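You operate a simulated robot arm through the tools that you are given. There is no shell and no other tool.

The job below is to be done with a simulated two-armed robot. You get a single attempt, and the scene is never put back.

## Task
Measure the gap between the first two faults in the purple tape.
Fine: light on and kept on, counter to 0 with the first at the red line, stop with the second there, brake back on.

The check looks at the end state, three seconds after you hand in, the way a careful person would. Anything else that was tipped, shoved, dropped, spilled or broken makes it a failure.

## Robot
Two 6-joint arms with fingered hands on one trunk that stands fixed in place. Base frame: the origin is at the foot of the trunk, x ahead of it, y to its left, z up. Readings come in m, rad, newtons and seconds.
The left shoulder is at [0.02, 0.157, 0.829], the right one opposite. With the tool pointing down near the work surface each hand reaches from about 0.1 to 0.82 m from the base axis, measured 20 degrees to its own side. Payload 4.1 kg a hand.
The tool frame of a hand sits at the grasp point between the pads (the TCP): z along the fingers, y along the line on which they close. The tips reach 0.033 m beyond it. The gripper opens to 0.112 m; its body begins 0.039 m behind the TCP. The gripper is a hand of 4 fingers: y runs from the thumb to the fingers, the wrist lies at [-0.016, -0.118, -0.2] in the tool frame, and closing takes about 1.5 s.
Orientation is that of the tool frame in the base frame, as a unit quaternion [x, y, z, w]. With the fingers straight down and the wrist toward the robot, the tool's x, y and z point along [0, 1, 0], [1, 0, 0] and [0, 0, -1] of the base frame.

## Interface
- The arms move only by the tool send_rows. It takes "left_series", "right_series" or both (then of equal length, played together; a hand with none holds still); each is a list of rows, each a list of 2 entries, a list of its own where there are three numbers: the shift along the tool's x, y, z in m, then the turn, a rotation vector about the tool's x, y, z in rad. In form: [[[tx, ty, tz], [ax, ay, az]], ...]. A call has 1 to 20 rows; each row shifts and turns the commanded pose from where the row before left it, along the tool's axes as they then stand. "left_fingers" and "right_fingers" are, for a hand that has rows, the gripper command, from -1 (fully open) to 1 (shut), values between in proportion, set as the call begins (left out, the last holds). A row lasts 0.2 s, in which the tool goes at most 0.05 m and 0.15 rad; a call with a longer step from one row to the next is refused whole, and so is a gripper value outside its range. Where a pose cannot be reached the arm comes as near as it can. A force on the tool above 90 N (or 10 N above the force at the start of the call, whichever is more), or a blocked arm, ends the call early, and 0.2 s more pass. The fingers move at their own pace (about 0.072 m/s each) and stop on an object; they squeeze with about 29 N. The grip force told is the motor's: it shows also when the fingers shut on nothing. Time passes only in rows, and 0.2 s behind the last, so rows that do not move let the fingers close. It gives the time, the measured TCP pose, the force on the tool (base axes), the opening and the grip force at its end, in the units of the frame above (readings bear some noise), with the torque about the TCP (base axes, N m) and any sound that the robot's microphone picked up, and new pictures: "show" is both (left out), scene, wrist or none (wrist: the cameras of the hands that moved).
- Cameras (640 x 400 px; columns grow to the right, rows downward): "scene" is now at [0.0392, -0.0421, 1.4631]; the picture's right is [-0.48, -0.88, 0.00], its down [-0.39, 0.21, -0.90] and it looks along [0.79, -0.43, -0.44] (base axes); focal length 373 px, centre (320, 200). "left" rides on the left gripper at [-0.066, -0.089, -0.13] in its tool frame; the picture's right is [-0.79, -0.29, 0.54], its down [0.55, -0.71, 0.44] and it looks along [0.26, 0.64, 0.72] (tool axes); focal length 247 px, centre (320, 200). "right" rides on the right gripper at [0.066, -0.089, -0.13] in its tool frame; the picture's right is [-0.79, 0.29, -0.54], its down [-0.55, -0.71, 0.44] and it looks along [-0.26, 0.64, 0.72] (tool axes); focal length 247 px, centre (320, 200). There is no depth. A picture from a camera that has moved, and an enlarged one, comes with that camera's place and axes in the base frame and with its lens. The place of the scene camera against the robot may be out by one fixed shift of up to 0.018 m in any direction.
- hand_shape(shape, hand): the hand has 4 fingers and takes this shape, open, in about a second: jaw (thumb against the fingers, like two jaws); tri (thumb and two fingers); tip (a fingertip pinch); poke (one finger out to press); point (the index stretched); flat (the hand flat); cup (the hand cupped); fist (a fist). The gripper value then closes the fingers along that shape, each until it touches; the sizes above hold for jaw. It gives what a move gives, with no picture.
- aim_head(pan, tilt): turns the head with the scene camera to pan (to the left, within 1.501 rad either way) and tilt (down, from -0.506 to 1.204), counted from straight ahead of the robot. It gives what a move gives, and a new picture of the scene camera.
- inspect(camera, box): a new picture of the part [left, top, right, bottom] of that camera's present view, enlarged. No time passes.
- job_done(): hands the job in; it is judged then, once.

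Places have to be worked out from the pictures, the camera data and where the tool is seen. Open the grippers and draw the arms clear of the work before you hand the job in, unless the task says otherwise.

The tools are called after "Call:" as a command line: name --argument value ..., lists and objects as JSON in quotes. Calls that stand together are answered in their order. send_rows: Moves the arms, as the interface text tells. Its arguments: {"type":"object","properties":{"left_series":{"type":"array","items":{"type":"array"}},"left_fingers":{"type":"number"},"right_series":{"type":"array","items":{"type":"array"}},"right_fingers":{"type":"number"},"show":{"type":"string","enum":["both","scene","wrist","none"]}},"required":[]} The other tools are called the same way: hand_shape (shape, hand) gives the hand a shape; aim_head (pan, tilt) turns the head that bears the scene camera; inspect (camera, box) takes an enlarged picture of a part of a camera's view; job_done () hands the job in.

At the start:

```text
t: 0.0
left_tcp_pos: [0.3172, -0.0489, 1.2843]
left_tool_rot: [0.869, 0.495, 0.001, 0.0]
left_force: [0.6, 0.2, -0.8]
left_wrist_torque: [-0.05, 0.0, -0.01]
left_opening: 0.1118
left_finger_force: 0.1
left_shape: jaw
right_tcp_pos: [0.3962, -0.4487, 1.1947]
right_tool_rot: [0.868, 0.496, 0.0, 0.0]
right_force: [0.1, -0.1, -0.1]
right_wrist_torque: [0.02, 0.02, 0.03]
right_opening: 0.1118
right_finger_force: 0.2
right_shape: jaw
head pan, tilt (commanded): [-0.503, 0.459]
```

scene: 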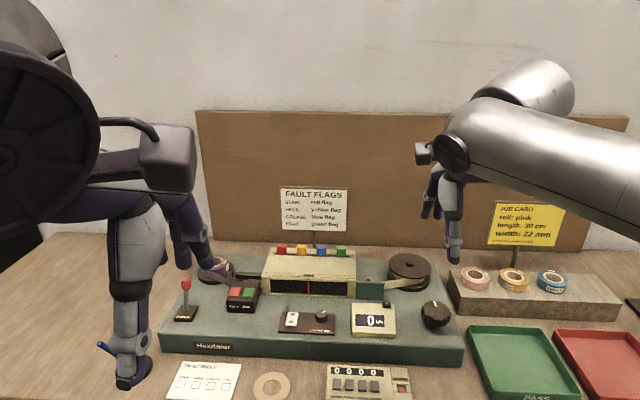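
right: 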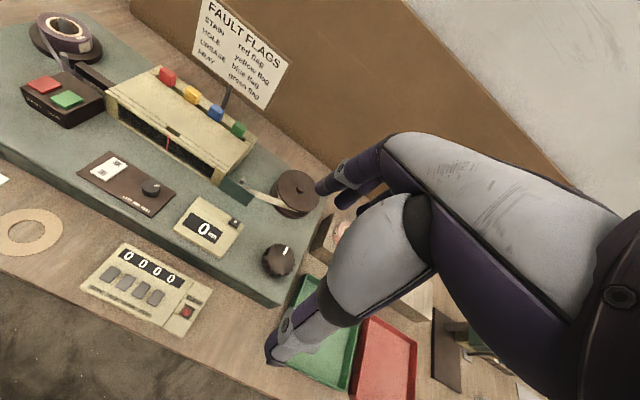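
left: 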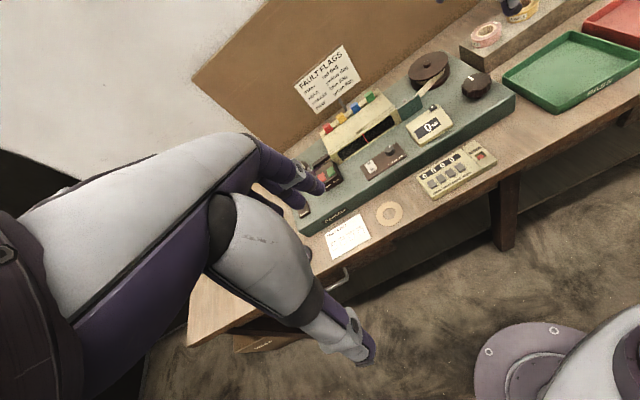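

The pictures show a tape inspection bench with a lever, red/green buttons, a viewing hood, a light panel, a counter and a knob. I'll enlarge the key areas before moving.

Call:
inspect --camera "scene" --box '[160, 230, 320, 350]'

Call:
inspect --camera "scene" --box '[310, 230, 470, 350]'

Call:
inspect --camera "right" --box '[0, 0, 320, 200]'

Call:
inspect --camera "right" --box '[60, 130, 320, 300]'

```text
3.33 times, centred on (240, 290) of scene
camera zoom: at [0.0392, -0.0421, 1.4631], right [-0.48, -0.88, 0.0], down [-0.39, 0.21, -0.9], along [0.79, -0.43, -0.44], focal length 1242 px, centre (587, -100)
```

zoom: 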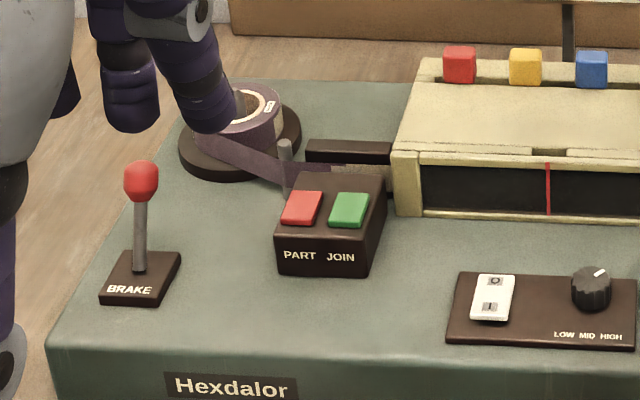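

```text
3.33 times, centred on (390, 290) of scene
camera zoom: at [0.0392, -0.0421, 1.4631], right [-0.48, -0.88, 0.0], down [-0.39, 0.21, -0.9], along [0.79, -0.43, -0.44], focal length 1242 px, centre (87, -100)
```

zoom: 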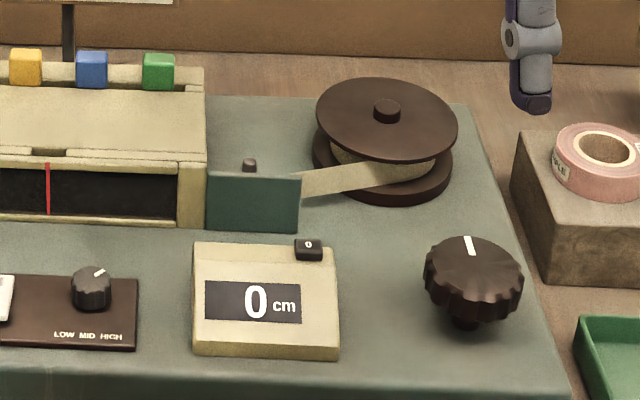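

```text
2.00 times, centred on (160, 100) of right
camera zoom: at [0.3519, -0.3482, 1.3247], right [-0.16, -0.83, 0.54], down [-0.89, -0.12, -0.44], along [0.42, -0.55, -0.72], focal length 494 px, centre (640, 400)
```

zoom: 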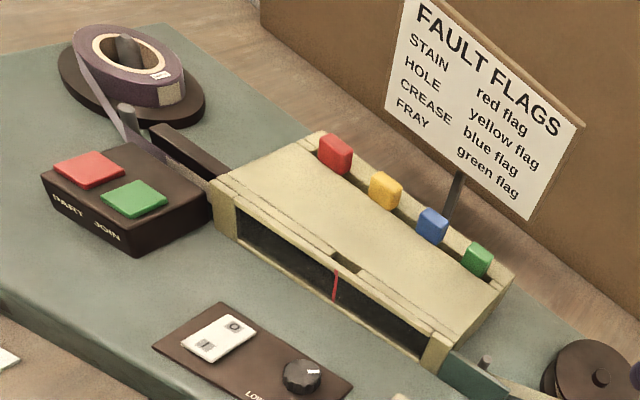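

```text
2.35 times, centred on (190, 215) of right
camera zoom: at [0.3519, -0.3482, 1.3247], right [-0.16, -0.83, 0.54], down [-0.89, -0.12, -0.44], along [0.42, -0.55, -0.72], focal length 581 px, centre (626, 165)
```

zoom: 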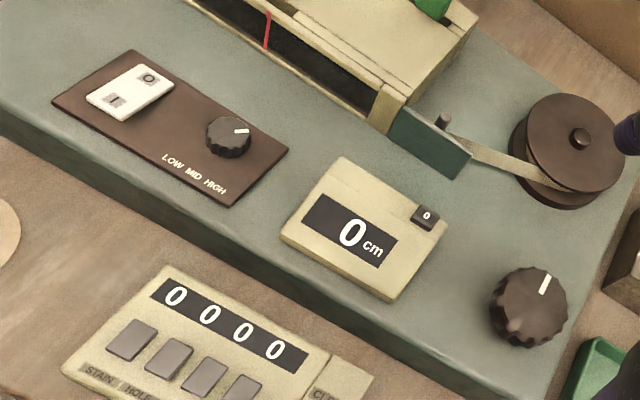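

The button and panel details are clear; now I'll check the papers, the job card and the counter box for anything that affects this job.

Call:
inspect --camera "scene" --box '[270, 180, 360, 240]'

Call:
inspect --camera "scene" --box '[470, 190, 630, 300]'

Call:
inspect --camera "scene" --box '[160, 340, 420, 400]'

Call:
aim_head --pan -0.6 --tilt 0.75

```text
6.67 times, centred on (315, 210) of scene
camera zoom: at [0.0392, -0.0421, 1.4631], right [-0.48, -0.88, 0.0], down [-0.39, 0.21, -0.9], along [0.79, -0.43, -0.44], focal length 2484 px, centre (353, 133)
```

zoom: 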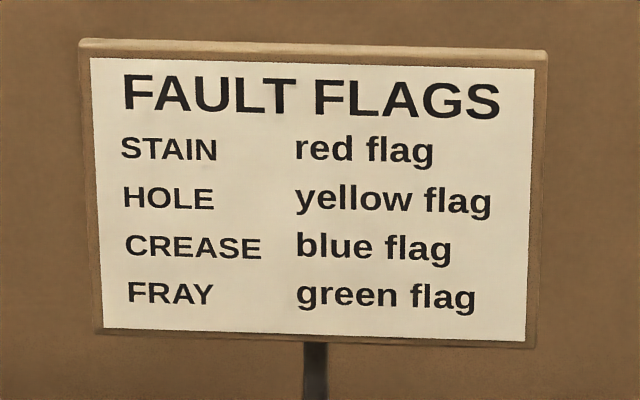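

```text
3.64 times, centred on (550, 245) of scene
camera zoom: at [0.0392, -0.0421, 1.4631], right [-0.48, -0.88, 0.0], down [-0.39, 0.21, -0.9], along [0.79, -0.43, -0.44], focal length 1355 px, centre (-516, 36)
```

zoom: 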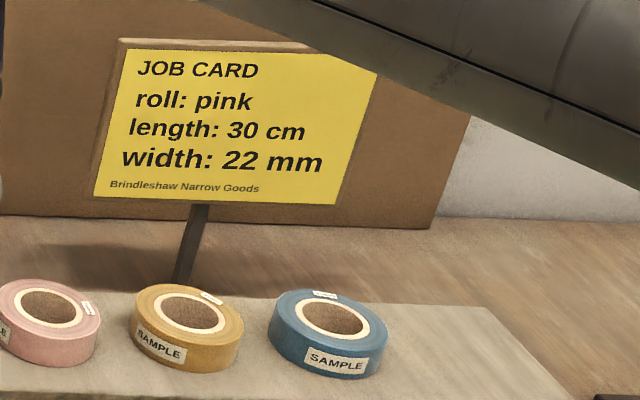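

```text
2.46 times, centred on (290, 370) of scene
camera zoom: at [0.0392, -0.0421, 1.4631], right [-0.48, -0.88, 0.0], down [-0.39, 0.21, -0.9], along [0.79, -0.43, -0.44], focal length 917 px, centre (394, -218)
```

zoom: 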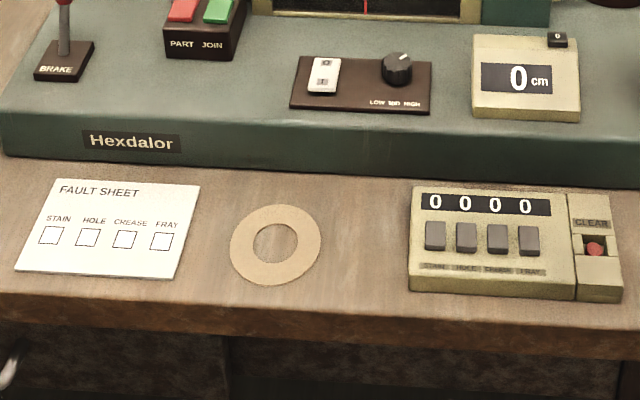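

```text
t: 0.8
left_tcp_pos: [0.3176, -0.0489, 1.2847]
left_tool_rot: [0.868, 0.496, 0.0, -0.001]
left_force: [0.2, 0.6, 0.3]
left_wrist_torque: [0.0, 0.0, -0.01]
left_opening: 0.1114
left_finger_force: 0.0
left_shape: jaw
right_tcp_pos: [0.3959, -0.449, 1.1941]
right_tool_rot: [0.868, 0.496, 0.0, 0.0]
right_force: [0.0, 0.6, -0.7]
right_wrist_torque: [-0.01, 0.01, 0.05]
right_opening: 0.1113
right_finger_force: 0.0
right_shape: jaw
head pan, tilt (commanded): [-0.6, 0.75]
camera scene: at [0.0272, -0.0447, 1.4375], right [-0.56, -0.83, 0.0], down [-0.56, 0.38, -0.73], along [0.6, -0.41, -0.68], focal length 373 px, centre (320, 200)
```

scene: 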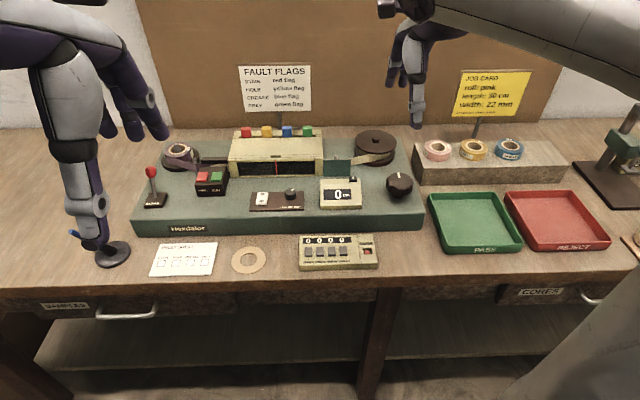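

The job card names the pink roll, which isn't this job, so the PART/JOIN buttons, flags and fault counters stay untouched. I'll zoom in on the machine in both wrist cameras to triangulate the controls.

Call:
inspect --camera "left" --box '[360, 40, 520, 140]'

Call:
inspect --camera "left" --box '[290, 100, 450, 200]'

Call:
inspect --camera "scene" --box '[130, 120, 290, 240]'

Call:
inspect --camera "scene" --box '[270, 120, 430, 240]'

```text
4.00 times, centred on (440, 90) of left
camera zoom: at [0.2076, -0.0611, 1.414], right [-0.65, -0.54, -0.54], down [-0.33, 0.84, -0.44], along [0.68, -0.11, -0.72], focal length 988 px, centre (-160, 640)
```

zoom: 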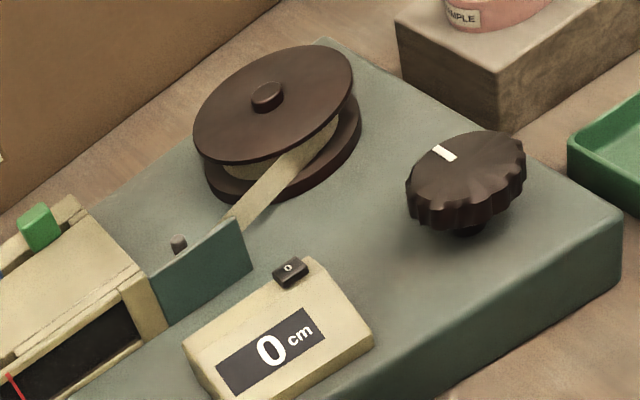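

```text
4.00 times, centred on (370, 150) of left
camera zoom: at [0.2076, -0.0611, 1.414], right [-0.65, -0.54, -0.54], down [-0.33, 0.84, -0.44], along [0.68, -0.11, -0.72], focal length 988 px, centre (120, 400)
```

zoom: 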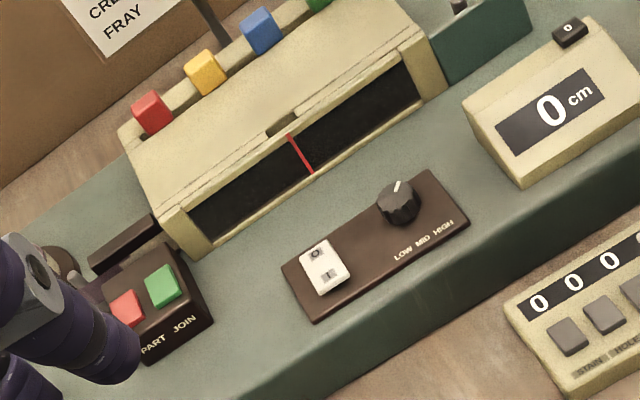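

```text
3.33 times, centred on (210, 180) of scene
camera zoom: at [0.0272, -0.0447, 1.4375], right [-0.56, -0.83, 0.0], down [-0.56, 0.38, -0.73], along [0.6, -0.41, -0.68], focal length 1242 px, centre (687, 267)
```

zoom: 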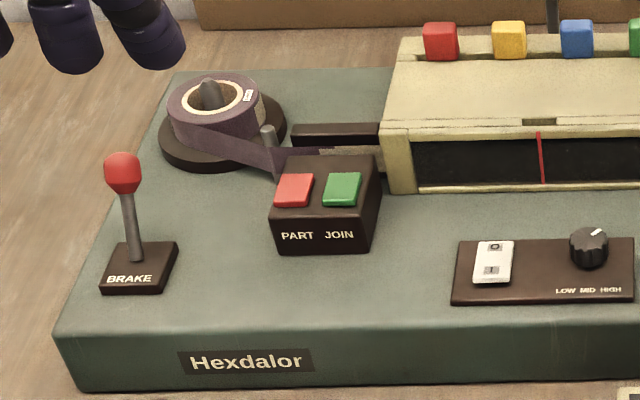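

```text
3.33 times, centred on (350, 180) of scene
camera zoom: at [0.0272, -0.0447, 1.4375], right [-0.56, -0.83, 0.0], down [-0.56, 0.38, -0.73], along [0.6, -0.41, -0.68], focal length 1242 px, centre (220, 267)
```

zoom: 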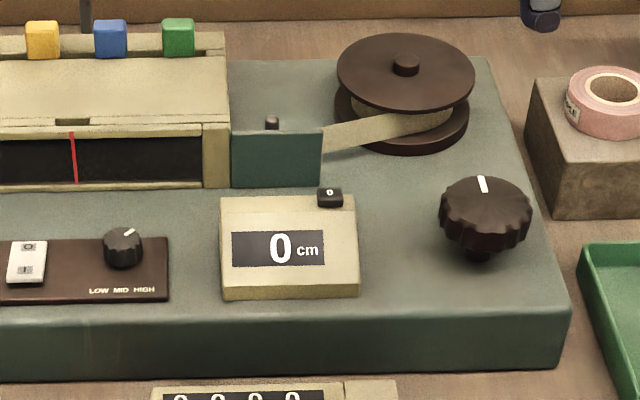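

Triangulating with the wrist cameras puts the rocker at about [0.61,-0.28,0.887], the reset button at [0.525,-0.469,0.914], the knob top at [0.463,-0.554,0.911] and the red line at [0.675,-0.355,0.88]. The scene camera reads about 1.4 cm off, within its stated shift. I'll put the right hand in the poke shape and see where its fingertip sits.

Call:
hand_shape --shape "poke" --hand "right"

Call:
send_rows --right_series '[[[0, 0, 0], [0, 0, 0]], [[0, 0, 0], [0, 0, 0]], [[0, 0, 0], [0, 0, 0]], [[0, 0, 0], [0, 0, 0]], [[0, 0, 0], [0, 0, 0]]]' --show "both"

```text
t: 1.7
left_tcp_pos: [0.3169, -0.0501, 1.2855]
left_tool_rot: [0.869, 0.495, 0.0, 0.0]
left_force: [-0.3, 0.2, 0.2]
left_wrist_torque: [0.03, 0.02, -0.01]
left_opening: 0.1118
left_finger_force: 0.1
left_shape: jaw
right_tcp_pos: [0.3944, -0.4492, 1.1947]
right_tool_rot: [0.868, 0.497, 0.0, 0.0]
right_force: [0.1, 0.3, -0.5]
right_wrist_torque: [0.0, 0.02, 0.01]
right_opening: 0.0001
right_finger_force: 0.0
right_shape: poke
head pan, tilt (commanded): [-0.6, 0.75]
```

```text
t: 2.9
left_tcp_pos: [0.318, -0.0485, 1.2847]
left_tool_rot: [0.869, 0.495, 0.0, 0.0]
left_force: [0.5, 0.5, 0.2]
left_wrist_torque: [-0.02, 0.0, 0.0]
left_opening: 0.1116
left_finger_force: 0.1
left_shape: jaw
right_tcp_pos: [0.3956, -0.4509, 1.1947]
right_tool_rot: [0.868, 0.496, -0.001, 0.001]
right_force: [-0.6, 0.3, -0.5]
right_wrist_torque: [0.02, -0.01, 0.0]
right_opening: 0.0
right_finger_force: 0.1
right_shape: poke
head pan, tilt (commanded): [-0.6, 0.75]
camera scene: at [0.0272, -0.0447, 1.4375], right [-0.56, -0.83, 0.0], down [-0.56, 0.39, -0.73], along [0.6, -0.41, -0.68], focal length 373 px, centre (320, 200)
camera right: at [0.3519, -0.3482, 1.3247], right [-0.16, -0.83, 0.54], down [-0.89, -0.12, -0.44], along [0.42, -0.55, -0.72], focal length 247 px, centre (320, 200)
```

scene: 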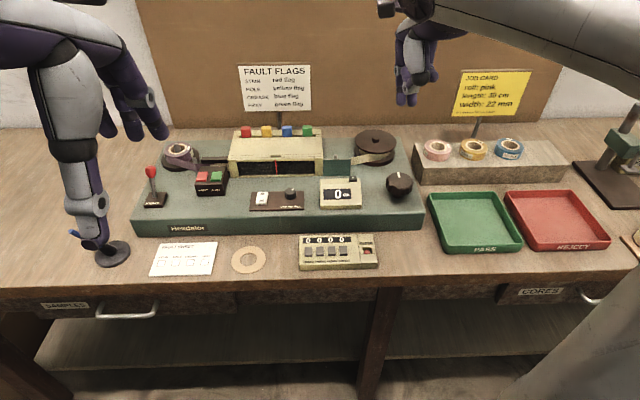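
right: 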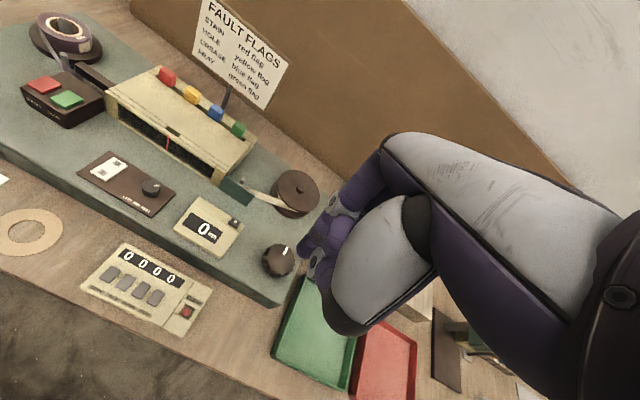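

The hand has curled into poke; I'll zoom in on both views to find the pressing fingertip.

Call:
inspect --camera "right" --box '[240, 110, 480, 350]'

Call:
inspect --camera "scene" --box '[360, 0, 480, 120]'

Call:
inspect --camera "left" --box '[380, 0, 640, 160]'

```text
1.67 times, centred on (360, 230) of right
camera zoom: at [0.3519, -0.3482, 1.3247], right [-0.16, -0.83, 0.54], down [-0.89, -0.12, -0.44], along [0.42, -0.55, -0.72], focal length 412 px, centre (253, 150)
```

zoom: 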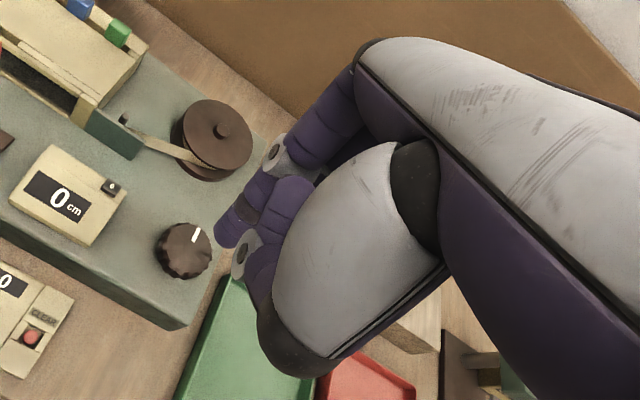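

```text
3.33 times, centred on (420, 60) of scene
camera zoom: at [0.0272, -0.0447, 1.4375], right [-0.56, -0.83, 0.0], down [-0.56, 0.39, -0.73], along [0.6, -0.41, -0.68], focal length 1242 px, centre (-13, 667)
```

zoom: 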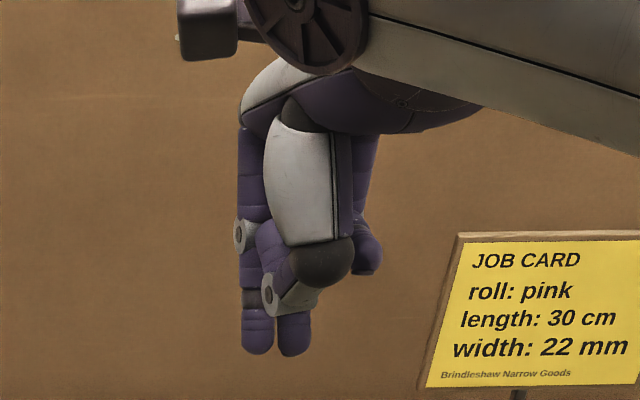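

```text
2.46 times, centred on (510, 80) of left
camera zoom: at [0.2076, -0.0611, 1.4141], right [-0.65, -0.54, -0.54], down [-0.33, 0.84, -0.44], along [0.68, -0.11, -0.72], focal length 608 px, centre (-148, 495)
```

zoom: 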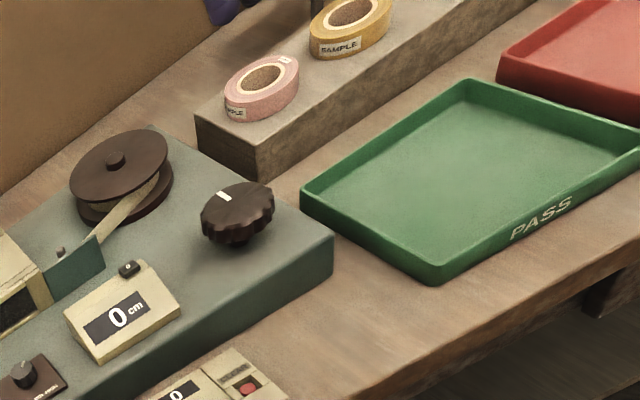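

Checking against the tool frame, the index tip sits at about [0,0,0.033], but a second tip lies about 18 mm to the right of it. I'll try the "point" shape to see if its tip is better isolated.

Call:
hand_shape --shape "point" --hand "right"

Call:
inspect --camera "right" --box '[240, 110, 480, 350]'

Call:
inspect --camera "scene" --box '[360, 0, 480, 120]'

```text
t: 3.8
left_tcp_pos: [0.3175, -0.0502, 1.2847]
left_tool_rot: [0.868, 0.496, 0.0, 0.0]
left_force: [0.4, 1.1, -1.6]
left_wrist_torque: [-0.01, 0.03, 0.04]
left_opening: 0.1118
left_finger_force: 0.1
left_shape: jaw
right_tcp_pos: [0.396, -0.4511, 1.194]
right_tool_rot: [0.868, 0.496, 0.0, 0.0]
right_force: [-0.4, 0.1, 0.3]
right_wrist_torque: [-0.01, -0.04, -0.02]
right_opening: 0.0001
right_finger_force: 0.1
right_shape: point
head pan, tilt (commanded): [-0.6, 0.75]
```

```text
1.67 times, centred on (360, 230) of right
camera zoom: at [0.3519, -0.3482, 1.3247], right [-0.16, -0.83, 0.54], down [-0.89, -0.12, -0.44], along [0.42, -0.55, -0.72], focal length 412 px, centre (253, 150)
```

zoom: 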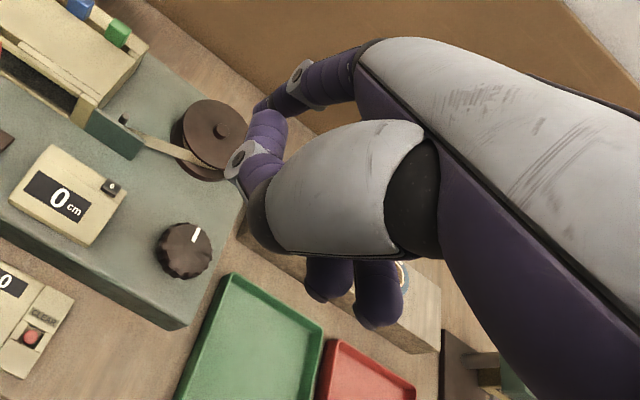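

```text
3.33 times, centred on (420, 60) of scene
camera zoom: at [0.0272, -0.0447, 1.4375], right [-0.56, -0.83, 0.0], down [-0.56, 0.39, -0.73], along [0.6, -0.41, -0.68], focal length 1242 px, centre (-13, 667)
```

zoom: 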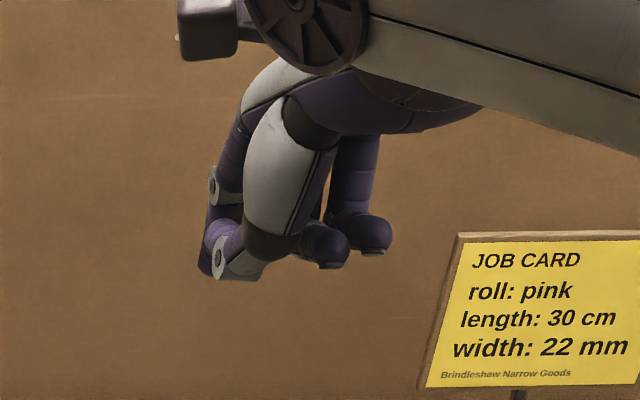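

The point shape stretches the index forward, so poke is better for pressing down. I'll go back to poke and bring the right hand to about 10 cm over the rocker's near ("I") end to see the fingertips against it.

Call:
hand_shape --shape "poke" --hand "right"

Call:
send_rows --right_series '[[[0.0318, 0.0108, 0.0218], [0, 0, 0]], [[0.0318, 0.0108, 0.0218], [0, 0, 0]], [[0.0318, 0.0108, 0.0218], [0, 0, 0]], [[0.0318, 0.0108, 0.0218], [0, 0, 0]], [[0.0318, 0.0108, 0.0218], [0, 0, 0]], [[0.0318, 0.0108, 0.0218], [0, 0, 0]], [[0.0318, 0.0108, 0.0218], [0, 0, 0]], [[0.0318, 0.0108, 0.0218], [0, 0, 0]]]' --show "both"

```text
t: 4.7
left_tcp_pos: [0.3165, -0.0484, 1.2852]
left_tool_rot: [0.869, 0.496, 0.0, 0.0]
left_force: [-0.5, 0.5, 0.0]
left_wrist_torque: [0.0, 0.0, 0.01]
left_opening: 0.1117
left_finger_force: 0.1
left_shape: jaw
right_tcp_pos: [0.3954, -0.4489, 1.1945]
right_tool_rot: [0.868, 0.496, 0.001, -0.001]
right_force: [-0.4, -0.1, -0.1]
right_wrist_torque: [0.04, -0.01, -0.03]
right_opening: 0.0
right_finger_force: 0.1
right_shape: poke
head pan, tilt (commanded): [-0.6, 0.75]
```

```text
t: 6.5
left_tcp_pos: [0.3163, -0.0501, 1.2846]
left_tool_rot: [0.869, 0.496, 0.0, 0.001]
left_force: [-1.2, -0.3, 0.3]
left_wrist_torque: [0.05, 0.0, 0.03]
left_opening: 0.1117
left_finger_force: 0.1
left_shape: jaw
right_tcp_pos: [0.6002, -0.2736, 1.0186]
right_tool_rot: [0.868, 0.496, 0.002, 0.0]
right_force: [-0.4, 0.2, 0.0]
right_wrist_torque: [0.02, -0.06, 0.0]
right_opening: 0.0
right_finger_force: 0.0
right_shape: poke
head pan, tilt (commanded): [-0.6, 0.75]
camera scene: at [0.0267, -0.0449, 1.4375], right [-0.57, -0.82, 0.0], down [-0.56, 0.39, -0.73], along [0.6, -0.41, -0.68], focal length 373 px, centre (320, 200)
camera right: at [0.5556, -0.1721, 1.1499], right [-0.16, -0.83, 0.54], down [-0.89, -0.12, -0.44], along [0.42, -0.55, -0.72], focal length 247 px, centre (320, 200)
```

scene: 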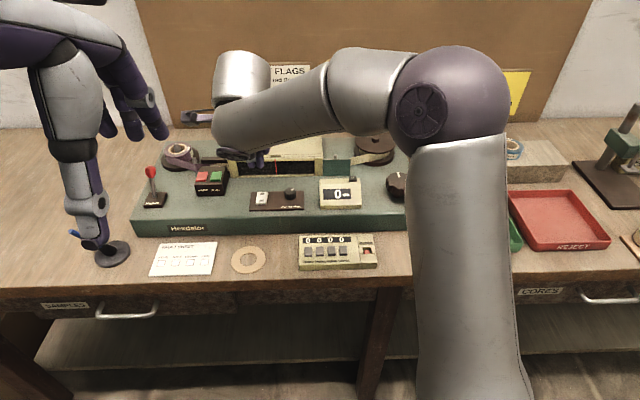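
right: 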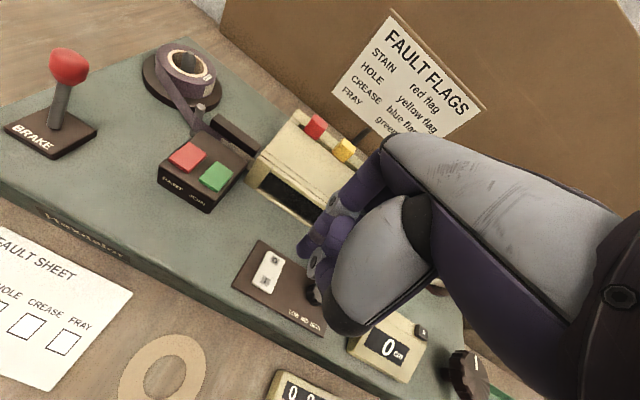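

The hand is over the panel. I'll look at it from the left wrist camera and zoom the right one to verify the fingertip against the rocker.

Call:
inspect --camera "left" --box '[280, 40, 520, 220]'

Call:
inspect --camera "right" --box '[220, 180, 380, 340]'

Call:
inspect --camera "scene" --box '[200, 120, 320, 220]'

```text
2.22 times, centred on (400, 130) of left
camera zoom: at [0.2071, -0.0613, 1.4141], right [-0.65, -0.54, -0.54], down [-0.33, 0.84, -0.44], along [0.68, -0.11, -0.72], focal length 549 px, centre (142, 356)
```

zoom: 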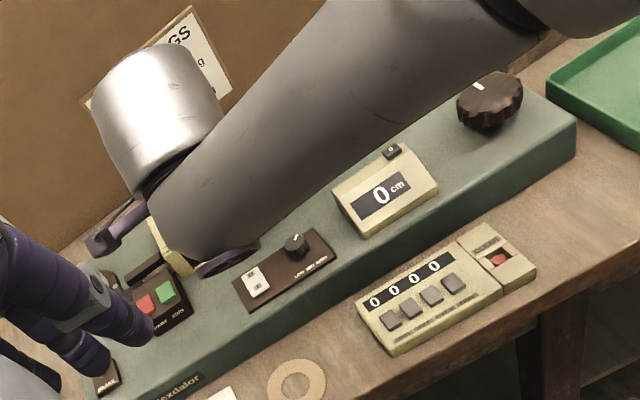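

```text
2.50 times, centred on (300, 260) of right
camera zoom: at [0.5556, -0.1721, 1.1499], right [-0.16, -0.83, 0.54], down [-0.89, -0.12, -0.44], along [0.42, -0.55, -0.72], focal length 617 px, centre (370, 50)
```

zoom: 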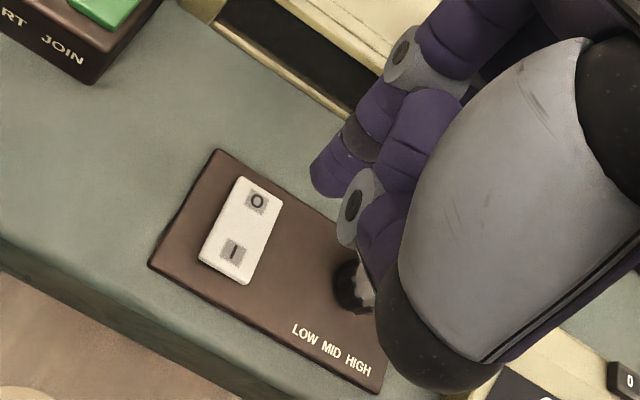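

```text
4.00 times, centred on (260, 170) of scene
camera zoom: at [0.0267, -0.0449, 1.4375], right [-0.57, -0.82, 0.0], down [-0.56, 0.39, -0.73], along [0.6, -0.41, -0.68], focal length 1490 px, centre (560, 320)
```

zoom: 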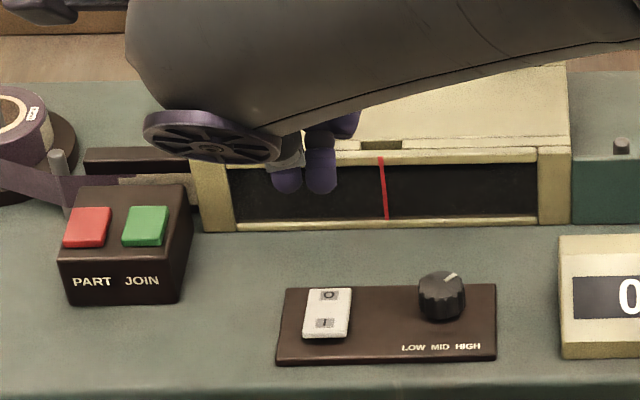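

Using the close view, the "I" mark is at about [0.600,-0.280,0.887], and the two poke tips straddle the tool axis. I'll go down to about 2 cm above the rocker and look again before pressing.

Call:
send_rows --right_series '[[[-0.005, 0, 0.03], [0, 0, 0]], [[0, 0, 0.03], [0, 0, 0]], [[0, 0, 0.018], [0, 0, 0]]]' --show "none"

Call:
inspect --camera "right" --box '[220, 160, 380, 300]'

Call:
inspect --camera "scene" --box '[200, 130, 320, 230]'

```text
t: 7.3
left_tcp_pos: [0.3182, -0.0495, 1.2832]
left_tool_rot: [0.869, 0.495, 0.0, 0.0]
left_force: [-0.6, 0.3, 0.4]
left_wrist_torque: [-0.03, -0.02, 0.0]
left_opening: 0.1117
left_finger_force: 0.0
left_shape: jaw
right_tcp_pos: [0.5953, -0.2777, 0.9419]
right_tool_rot: [0.868, 0.496, 0.001, 0.0]
right_force: [0.4, -0.6, 0.3]
right_wrist_torque: [0.03, 0.0, 0.04]
right_opening: 0.0002
right_finger_force: 0.1
right_shape: poke
head pan, tilt (commanded): [-0.6, 0.75]
```

```text
2.86 times, centred on (300, 230) of right
camera zoom: at [0.5529, -0.1768, 1.0724], right [-0.16, -0.83, 0.54], down [-0.89, -0.11, -0.44], along [0.42, -0.55, -0.72], focal length 706 px, centre (377, 114)
```

zoom: 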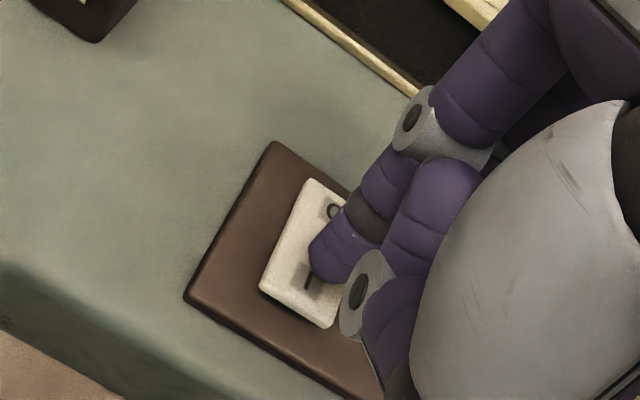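

```text
4.00 times, centred on (260, 180) of scene
camera zoom: at [0.027, -0.0446, 1.4375], right [-0.56, -0.83, 0.0], down [-0.56, 0.39, -0.73], along [0.6, -0.41, -0.68], focal length 1490 px, centre (560, 280)
```

zoom: 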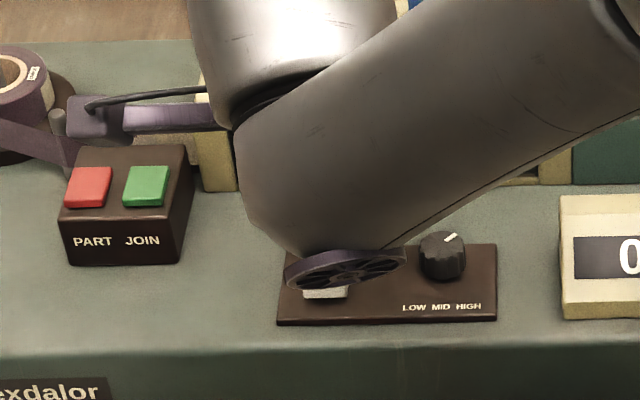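

The index tip should land on the rocker's "I" half, slightly to the near side. I'll lower in small steps and watch the force.

Call:
send_rows --right_series '[[[0, 0, 0.012], [0, 0, 0]], [[0, 0, 0.004], [0, 0, 0]], [[0, 0, 0.003], [0, 0, 0]]]' --show "none"

Call:
inspect --camera "right" --box '[220, 160, 380, 300]'

```text
t: 8.1
left_tcp_pos: [0.3171, -0.0481, 1.2849]
left_tool_rot: [0.869, 0.496, 0.0, -0.001]
left_force: [-0.3, -0.2, -0.1]
left_wrist_torque: [-0.02, 0.05, 0.01]
left_opening: 0.1114
left_finger_force: 0.1
left_shape: jaw
right_tcp_pos: [0.5974, -0.2789, 0.9269]
right_tool_rot: [0.869, 0.496, 0.003, 0.001]
right_force: [2.8, -3.3, 18.8]
right_wrist_torque: [-0.21, 0.01, 0.07]
right_opening: 0.0
right_finger_force: 0.0
right_shape: poke
head pan, tilt (commanded): [-0.6, 0.75]
heard: click
```

```text
2.86 times, centred on (300, 230) of right
camera zoom: at [0.5535, -0.177, 1.0565], right [-0.16, -0.83, 0.54], down [-0.89, -0.11, -0.44], along [0.43, -0.55, -0.72], focal length 706 px, centre (377, 114)
```

zoom: 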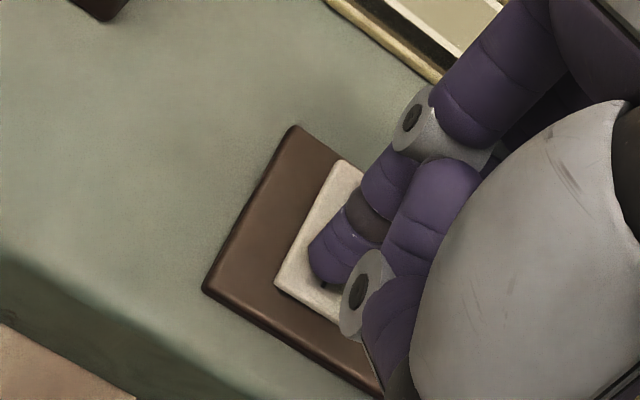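

A click was heard at 19 N and the window now looks lit. I'll lift straight up and confirm.

Call:
send_rows --right_series '[[[0, 0, -0.02], [0, 0, 0]], [[0, 0, -0.04], [0, 0, 0]], [[0, 0, -0.04], [0, 0, 0]]]' --show "both"

Call:
inspect --camera "right" --box '[220, 100, 380, 260]'

```text
t: 8.9
left_tcp_pos: [0.3175, -0.0506, 1.2842]
left_tool_rot: [0.869, 0.495, 0.0, 0.0]
left_force: [0.1, -0.8, -0.2]
left_wrist_torque: [0.02, 0.02, 0.01]
left_opening: 0.1117
left_finger_force: 0.0
left_shape: jaw
right_tcp_pos: [0.596, -0.2774, 1.0228]
right_tool_rot: [0.868, 0.496, 0.0, 0.0]
right_force: [-0.8, 0.5, 0.4]
right_wrist_torque: [0.03, -0.01, -0.02]
right_opening: 0.0002
right_finger_force: 0.1
right_shape: poke
head pan, tilt (commanded): [-0.6, 0.75]
camera scene: at [0.0274, -0.0448, 1.4374], right [-0.56, -0.83, 0.0], down [-0.56, 0.39, -0.73], along [0.6, -0.41, -0.68], focal length 373 px, centre (320, 200)
camera right: at [0.5533, -0.1774, 1.154], right [-0.16, -0.83, 0.54], down [-0.89, -0.11, -0.44], along [0.42, -0.55, -0.72], focal length 247 px, centre (320, 200)
```

scene: 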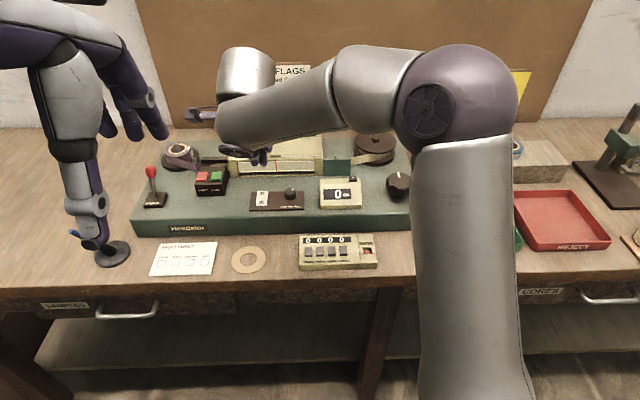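
right: 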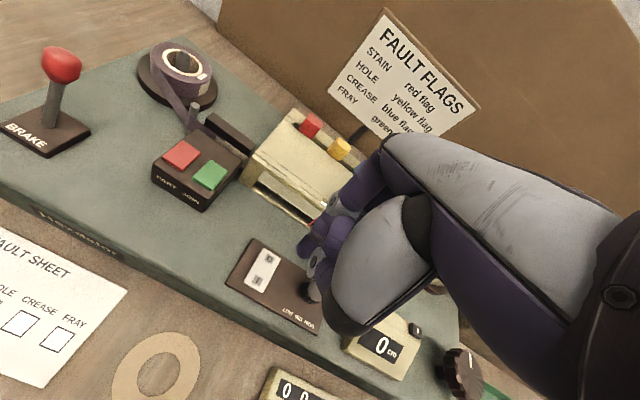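

```text
2.50 times, centred on (300, 180) of right
camera zoom: at [0.5533, -0.1774, 1.154], right [-0.16, -0.83, 0.54], down [-0.89, -0.11, -0.44], along [0.42, -0.55, -0.72], focal length 617 px, centre (370, 250)
```

zoom: 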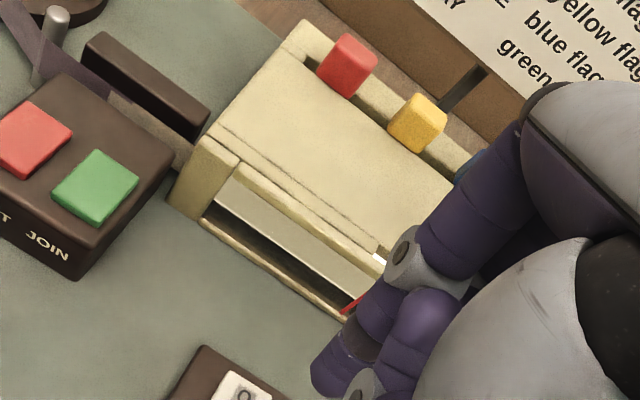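

The light is on: the window is lit and a cream leader is in it, with the purple tape spliced on and still left of the hood. Triangulation puts the brake ball at [0.772,-0.100,0.940] on a lever leaning away from the robot, from a base at [0.746,-0.088,0.885]. I'll raise the right hand and switch it to jaw.

Call:
send_rows --right_series '[[[0, 0, -0.04], [0, 0, 0]], [[0, 0, -0.03], [0, 0, 0]]]' --show "none"

Call:
hand_shape --shape "jaw" --hand "right"

Call:
inspect --camera "scene" --box '[200, 120, 360, 220]'

Call:
inspect --camera "left" --box '[320, 80, 480, 180]'

```text
t: 9.5
left_tcp_pos: [0.3169, -0.0499, 1.2844]
left_tool_rot: [0.869, 0.495, 0.0, 0.0]
left_force: [-0.8, 0.2, 0.3]
left_wrist_torque: [0.02, 0.01, 0.0]
left_opening: 0.1117
left_finger_force: 0.1
left_shape: jaw
right_tcp_pos: [0.5975, -0.2788, 1.0925]
right_tool_rot: [0.868, 0.496, 0.0, 0.0]
right_force: [0.2, -0.3, 0.1]
right_wrist_torque: [0.02, 0.04, -0.05]
right_opening: 0.0002
right_finger_force: 0.0
right_shape: poke
head pan, tilt (commanded): [-0.6, 0.75]
```

```text
t: 10.4
left_tcp_pos: [0.318, -0.0499, 1.2837]
left_tool_rot: [0.869, 0.495, 0.0, 0.0]
left_force: [0.6, 0.8, 0.1]
left_wrist_torque: [-0.02, 0.01, 0.01]
left_opening: 0.1113
left_finger_force: 0.1
left_shape: jaw
right_tcp_pos: [0.5965, -0.279, 1.0932]
right_tool_rot: [0.868, 0.497, 0.0, -0.001]
right_force: [-1.0, -0.5, 0.1]
right_wrist_torque: [0.02, 0.0, -0.01]
right_opening: 0.1118
right_finger_force: 0.0
right_shape: jaw
head pan, tilt (commanded): [-0.6, 0.75]
```

```text
4.00 times, centred on (280, 170) of scene
camera zoom: at [0.0272, -0.0447, 1.4375], right [-0.56, -0.83, 0.0], down [-0.56, 0.39, -0.73], along [0.6, -0.41, -0.68], focal length 1490 px, centre (480, 320)
```

zoom: 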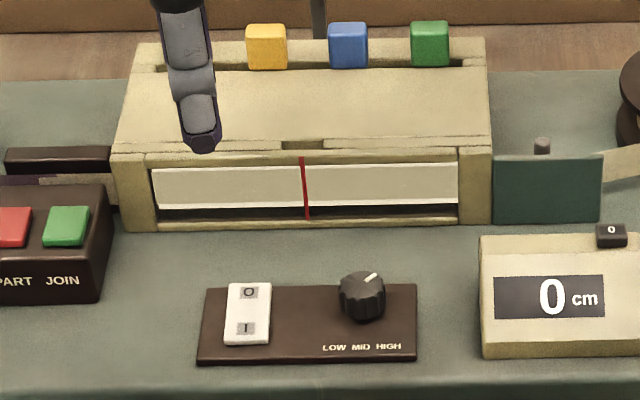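

```text
4.00 times, centred on (400, 130) of left
camera zoom: at [0.2076, -0.0611, 1.4141], right [-0.65, -0.54, -0.54], down [-0.33, 0.84, -0.44], along [0.68, -0.11, -0.72], focal length 988 px, centre (0, 480)
```

zoom: 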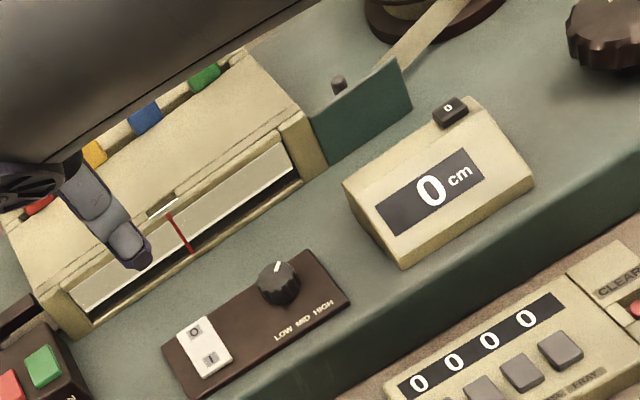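

The scene camera shows the lit window, the red line and the counter clearly. I'll partly close the jaw, carry the right hand over the brake ball, and tilt it so the fingers lean forward, which keeps the wrist within reach.

Call:
send_rows --right_series '[[[0.0348, 0.0086, 0.0033], [0, 0, 0]], [[0.0348, 0.0086, 0.0033], [0, 0, 0]], [[0.0348, 0.0086, 0.0033], [0, 0, 0]], [[0.0348, 0.0086, 0.0033], [0, 0, 0]], [[0.0348, 0.0086, 0.0033], [0, 0, 0]], [[0.0348, 0.0086, 0.0033], [0, 0, 0]], [[0.0348, 0.0086, 0.0033], [0, 0, 0]], [[0, 0, 0], [-0.1333, 0, 0]], [[0, 0, 0], [-0.1333, 0, 0]], [[0, 0, 0], [-0.1333, 0, 0]]]' --right_fingers 0.0 --show "both"

Call:
inspect --camera "scene" --box '[100, 80, 260, 220]'

```text
t: 12.6
left_tcp_pos: [0.3173, -0.0487, 1.2856]
left_tool_rot: [0.869, 0.495, 0.0, 0.0]
left_force: [-0.3, 0.1, 0.3]
left_wrist_torque: [0.01, 0.0, 0.02]
left_opening: 0.1114
left_finger_force: 0.1
left_shape: jaw
right_tcp_pos: [0.7222, -0.1252, 1.0609]
right_tool_rot: [0.85, 0.487, 0.1, 0.173]
right_force: [-1.2, 0.2, 0.3]
right_wrist_torque: [0.0, -0.01, 0.0]
right_opening: 0.0563
right_finger_force: 0.1
right_shape: jaw
right hand out of reach, approached as far as the arm can: row 6, 7
head pan, tilt (commanded): [-0.6, 0.75]
camera scene: at [0.0272, -0.0447, 1.4375], right [-0.56, -0.83, 0.0], down [-0.56, 0.39, -0.73], along [0.6, -0.41, -0.68], focal length 373 px, centre (320, 200)
camera right: at [0.641, -0.0023, 1.1451], right [-0.36, -0.71, 0.61], down [-0.7, -0.23, -0.68], along [0.62, -0.67, -0.41], focal length 247 px, centre (320, 200)
```

scene: 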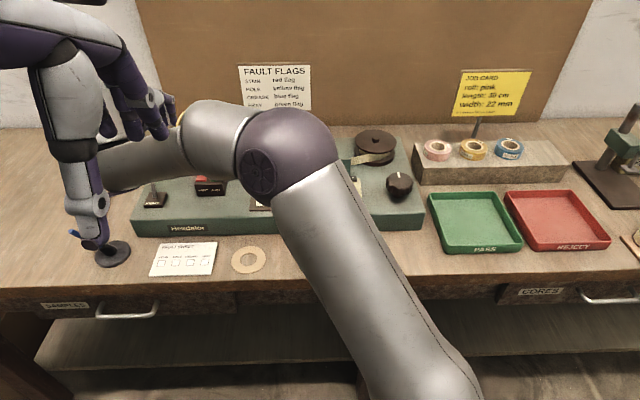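
right: 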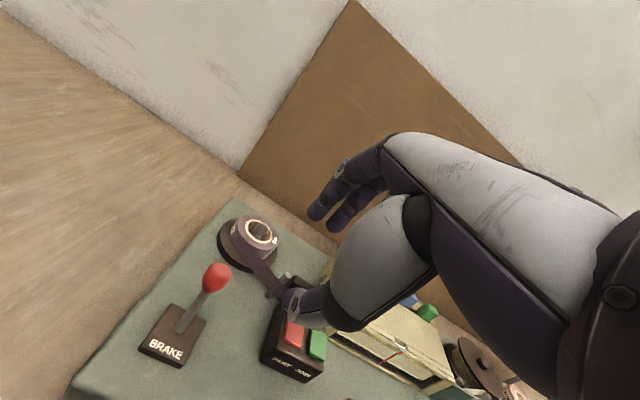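

```text
2.86 times, centred on (180, 150) of scene
camera zoom: at [0.0272, -0.0447, 1.4375], right [-0.56, -0.83, 0.0], down [-0.56, 0.39, -0.73], along [0.6, -0.41, -0.68], focal length 1064 px, centre (720, 343)
```

zoom: 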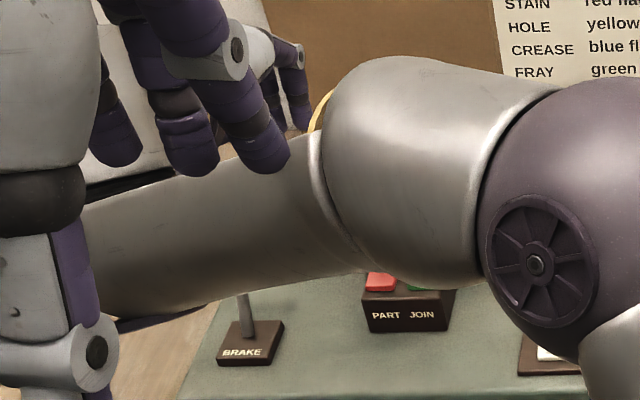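

Straight down was out of reach at that height, but the tilted pose works, and this view confirms the ball at about [0.770,-0.102,0.940]. I'll swing the left hand out of the way to the left. The right hand goes above the ball with less tilt and about 8 cm of opening, so the fingers can hook behind the ball and pull it toward the robot.

Call:
send_rows --right_series '[[[0, 0, 0], [0, 0, 0]], [[0.022, 0.001, 0.0227], [0, 0, 0]], [[0.022, 0.001, 0.0227], [0, 0, 0]], [[0, 0, 0], [0.125, 0, 0]], [[0, 0, 0], [0.125, 0, 0]], [[0, 0, 0], [0, 0, 0]]]' --left_series '[[[0.034, -0.026, 0], [0, 0, 0]], [[0.034, -0.026, 0], [0, 0, 0]], [[0.034, -0.026, 0], [0, 0, 0]], [[0.034, -0.026, 0], [0, 0, 0]], [[0, 0, 0], [0, 0, 0]], [[0, 0, 0], [0, 0, 0]]]' --right_fingers -0.43 --show "both"

```text
t: 14.0
left_tcp_pos: [0.2965, 0.1209, 1.2849]
left_tool_rot: [0.869, 0.495, 0.001, 0.0]
left_force: [-0.7, -0.8, 0.2]
left_wrist_torque: [0.0, -0.04, 0.03]
left_opening: 0.1118
left_finger_force: 0.0
left_shape: jaw
right_tcp_pos: [0.7614, -0.0981, 1.0184]
right_tool_rot: [0.866, 0.495, 0.037, 0.065]
right_force: [-0.3, -0.9, 0.6]
right_wrist_torque: [-0.03, 0.02, 0.0]
right_opening: 0.0799
right_finger_force: 0.0
right_shape: jaw
head pan, tilt (commanded): [-0.6, 0.75]
camera scene: at [0.027, -0.0448, 1.4375], right [-0.56, -0.83, 0.0], down [-0.56, 0.39, -0.73], along [0.6, -0.41, -0.68], focal length 373 px, centre (320, 200)
camera right: at [0.7025, 0.013, 1.1345], right [-0.23, -0.79, 0.57], down [-0.83, -0.15, -0.54], along [0.51, -0.6, -0.62], focal length 247 px, centre (320, 200)
camera left: at [0.1865, 0.1087, 1.4139], right [-0.65, -0.54, -0.54], down [-0.33, 0.84, -0.44], along [0.68, -0.11, -0.72], focal length 247 px, centre (320, 200)
```

scene: 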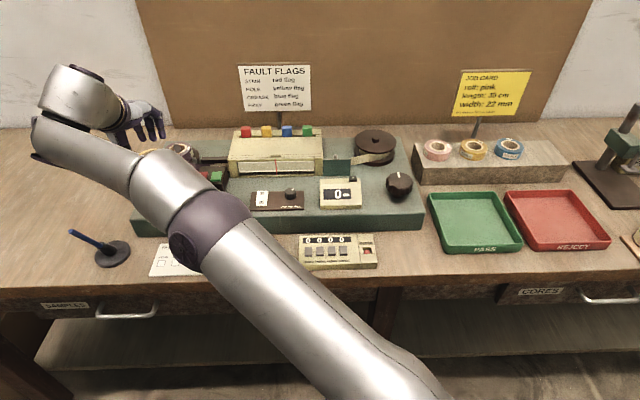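
right: 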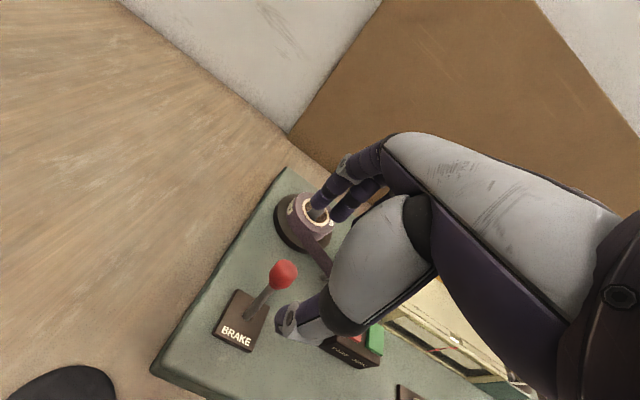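
left: 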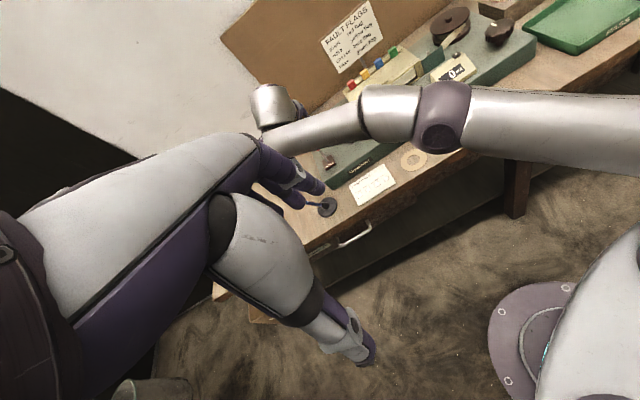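

The right TCP is 7.8 cm above the ball and about 1 cm short of it, so the fingers are beyond the ball and the thumb is on the near side. I'll descend vertically.

Call:
send_rows --right_series '[[[0.0025, -0.0036, 0.024], [0, 0, 0]], [[0.0025, -0.0036, 0.024], [0, 0, 0]], [[0, -0.0036, 0.024], [0, 0, 0]]]' --show "wrist"

Call:
inspect --camera "right" --box '[220, 150, 420, 350]'

Call:
inspect --camera "left" --box '[280, 60, 440, 200]'

```text
t: 14.8
left_tcp_pos: [0.2959, 0.1205, 1.2855]
left_tool_rot: [0.869, 0.495, 0.0, 0.0]
left_force: [0.5, 1.2, -0.8]
left_wrist_torque: [0.03, 0.0, 0.01]
left_opening: 0.1117
left_finger_force: 0.1
left_shape: jaw
right_tcp_pos: [0.7642, -0.0923, 0.9442]
right_tool_rot: [0.866, 0.494, 0.038, 0.065]
right_force: [0.3, -0.3, 0.1]
right_wrist_torque: [0.01, 0.02, 0.05]
right_opening: 0.0795
right_finger_force: 0.0
right_shape: jaw
head pan, tilt (commanded): [-0.6, 0.75]
camera right: at [0.7057, 0.0173, 1.0604], right [-0.23, -0.79, 0.57], down [-0.83, -0.15, -0.54], along [0.51, -0.6, -0.62], focal length 247 px, centre (320, 200)
```

right: 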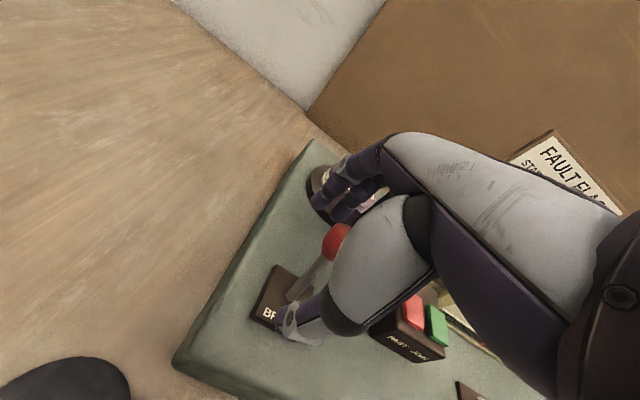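

```text
2.00 times, centred on (320, 250) of right
camera zoom: at [0.7057, 0.0173, 1.0604], right [-0.23, -0.79, 0.57], down [-0.83, -0.15, -0.54], along [0.51, -0.6, -0.62], focal length 494 px, centre (320, 100)
```

zoom: 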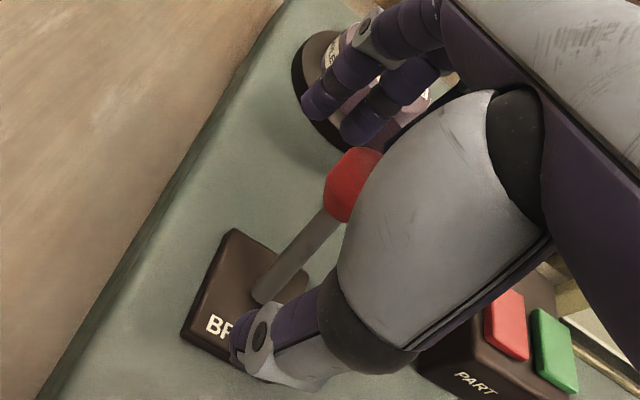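

```text
2.86 times, centred on (360, 130) of left
camera zoom: at [0.1866, 0.1086, 1.4139], right [-0.65, -0.54, -0.54], down [-0.33, 0.84, -0.44], along [0.68, -0.11, -0.72], focal length 706 px, centre (206, 400)
```

zoom: 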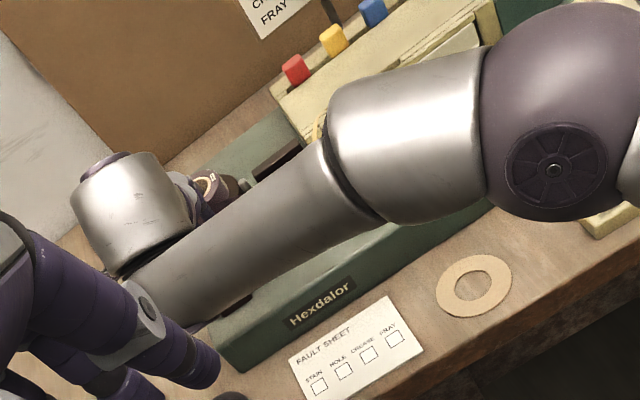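

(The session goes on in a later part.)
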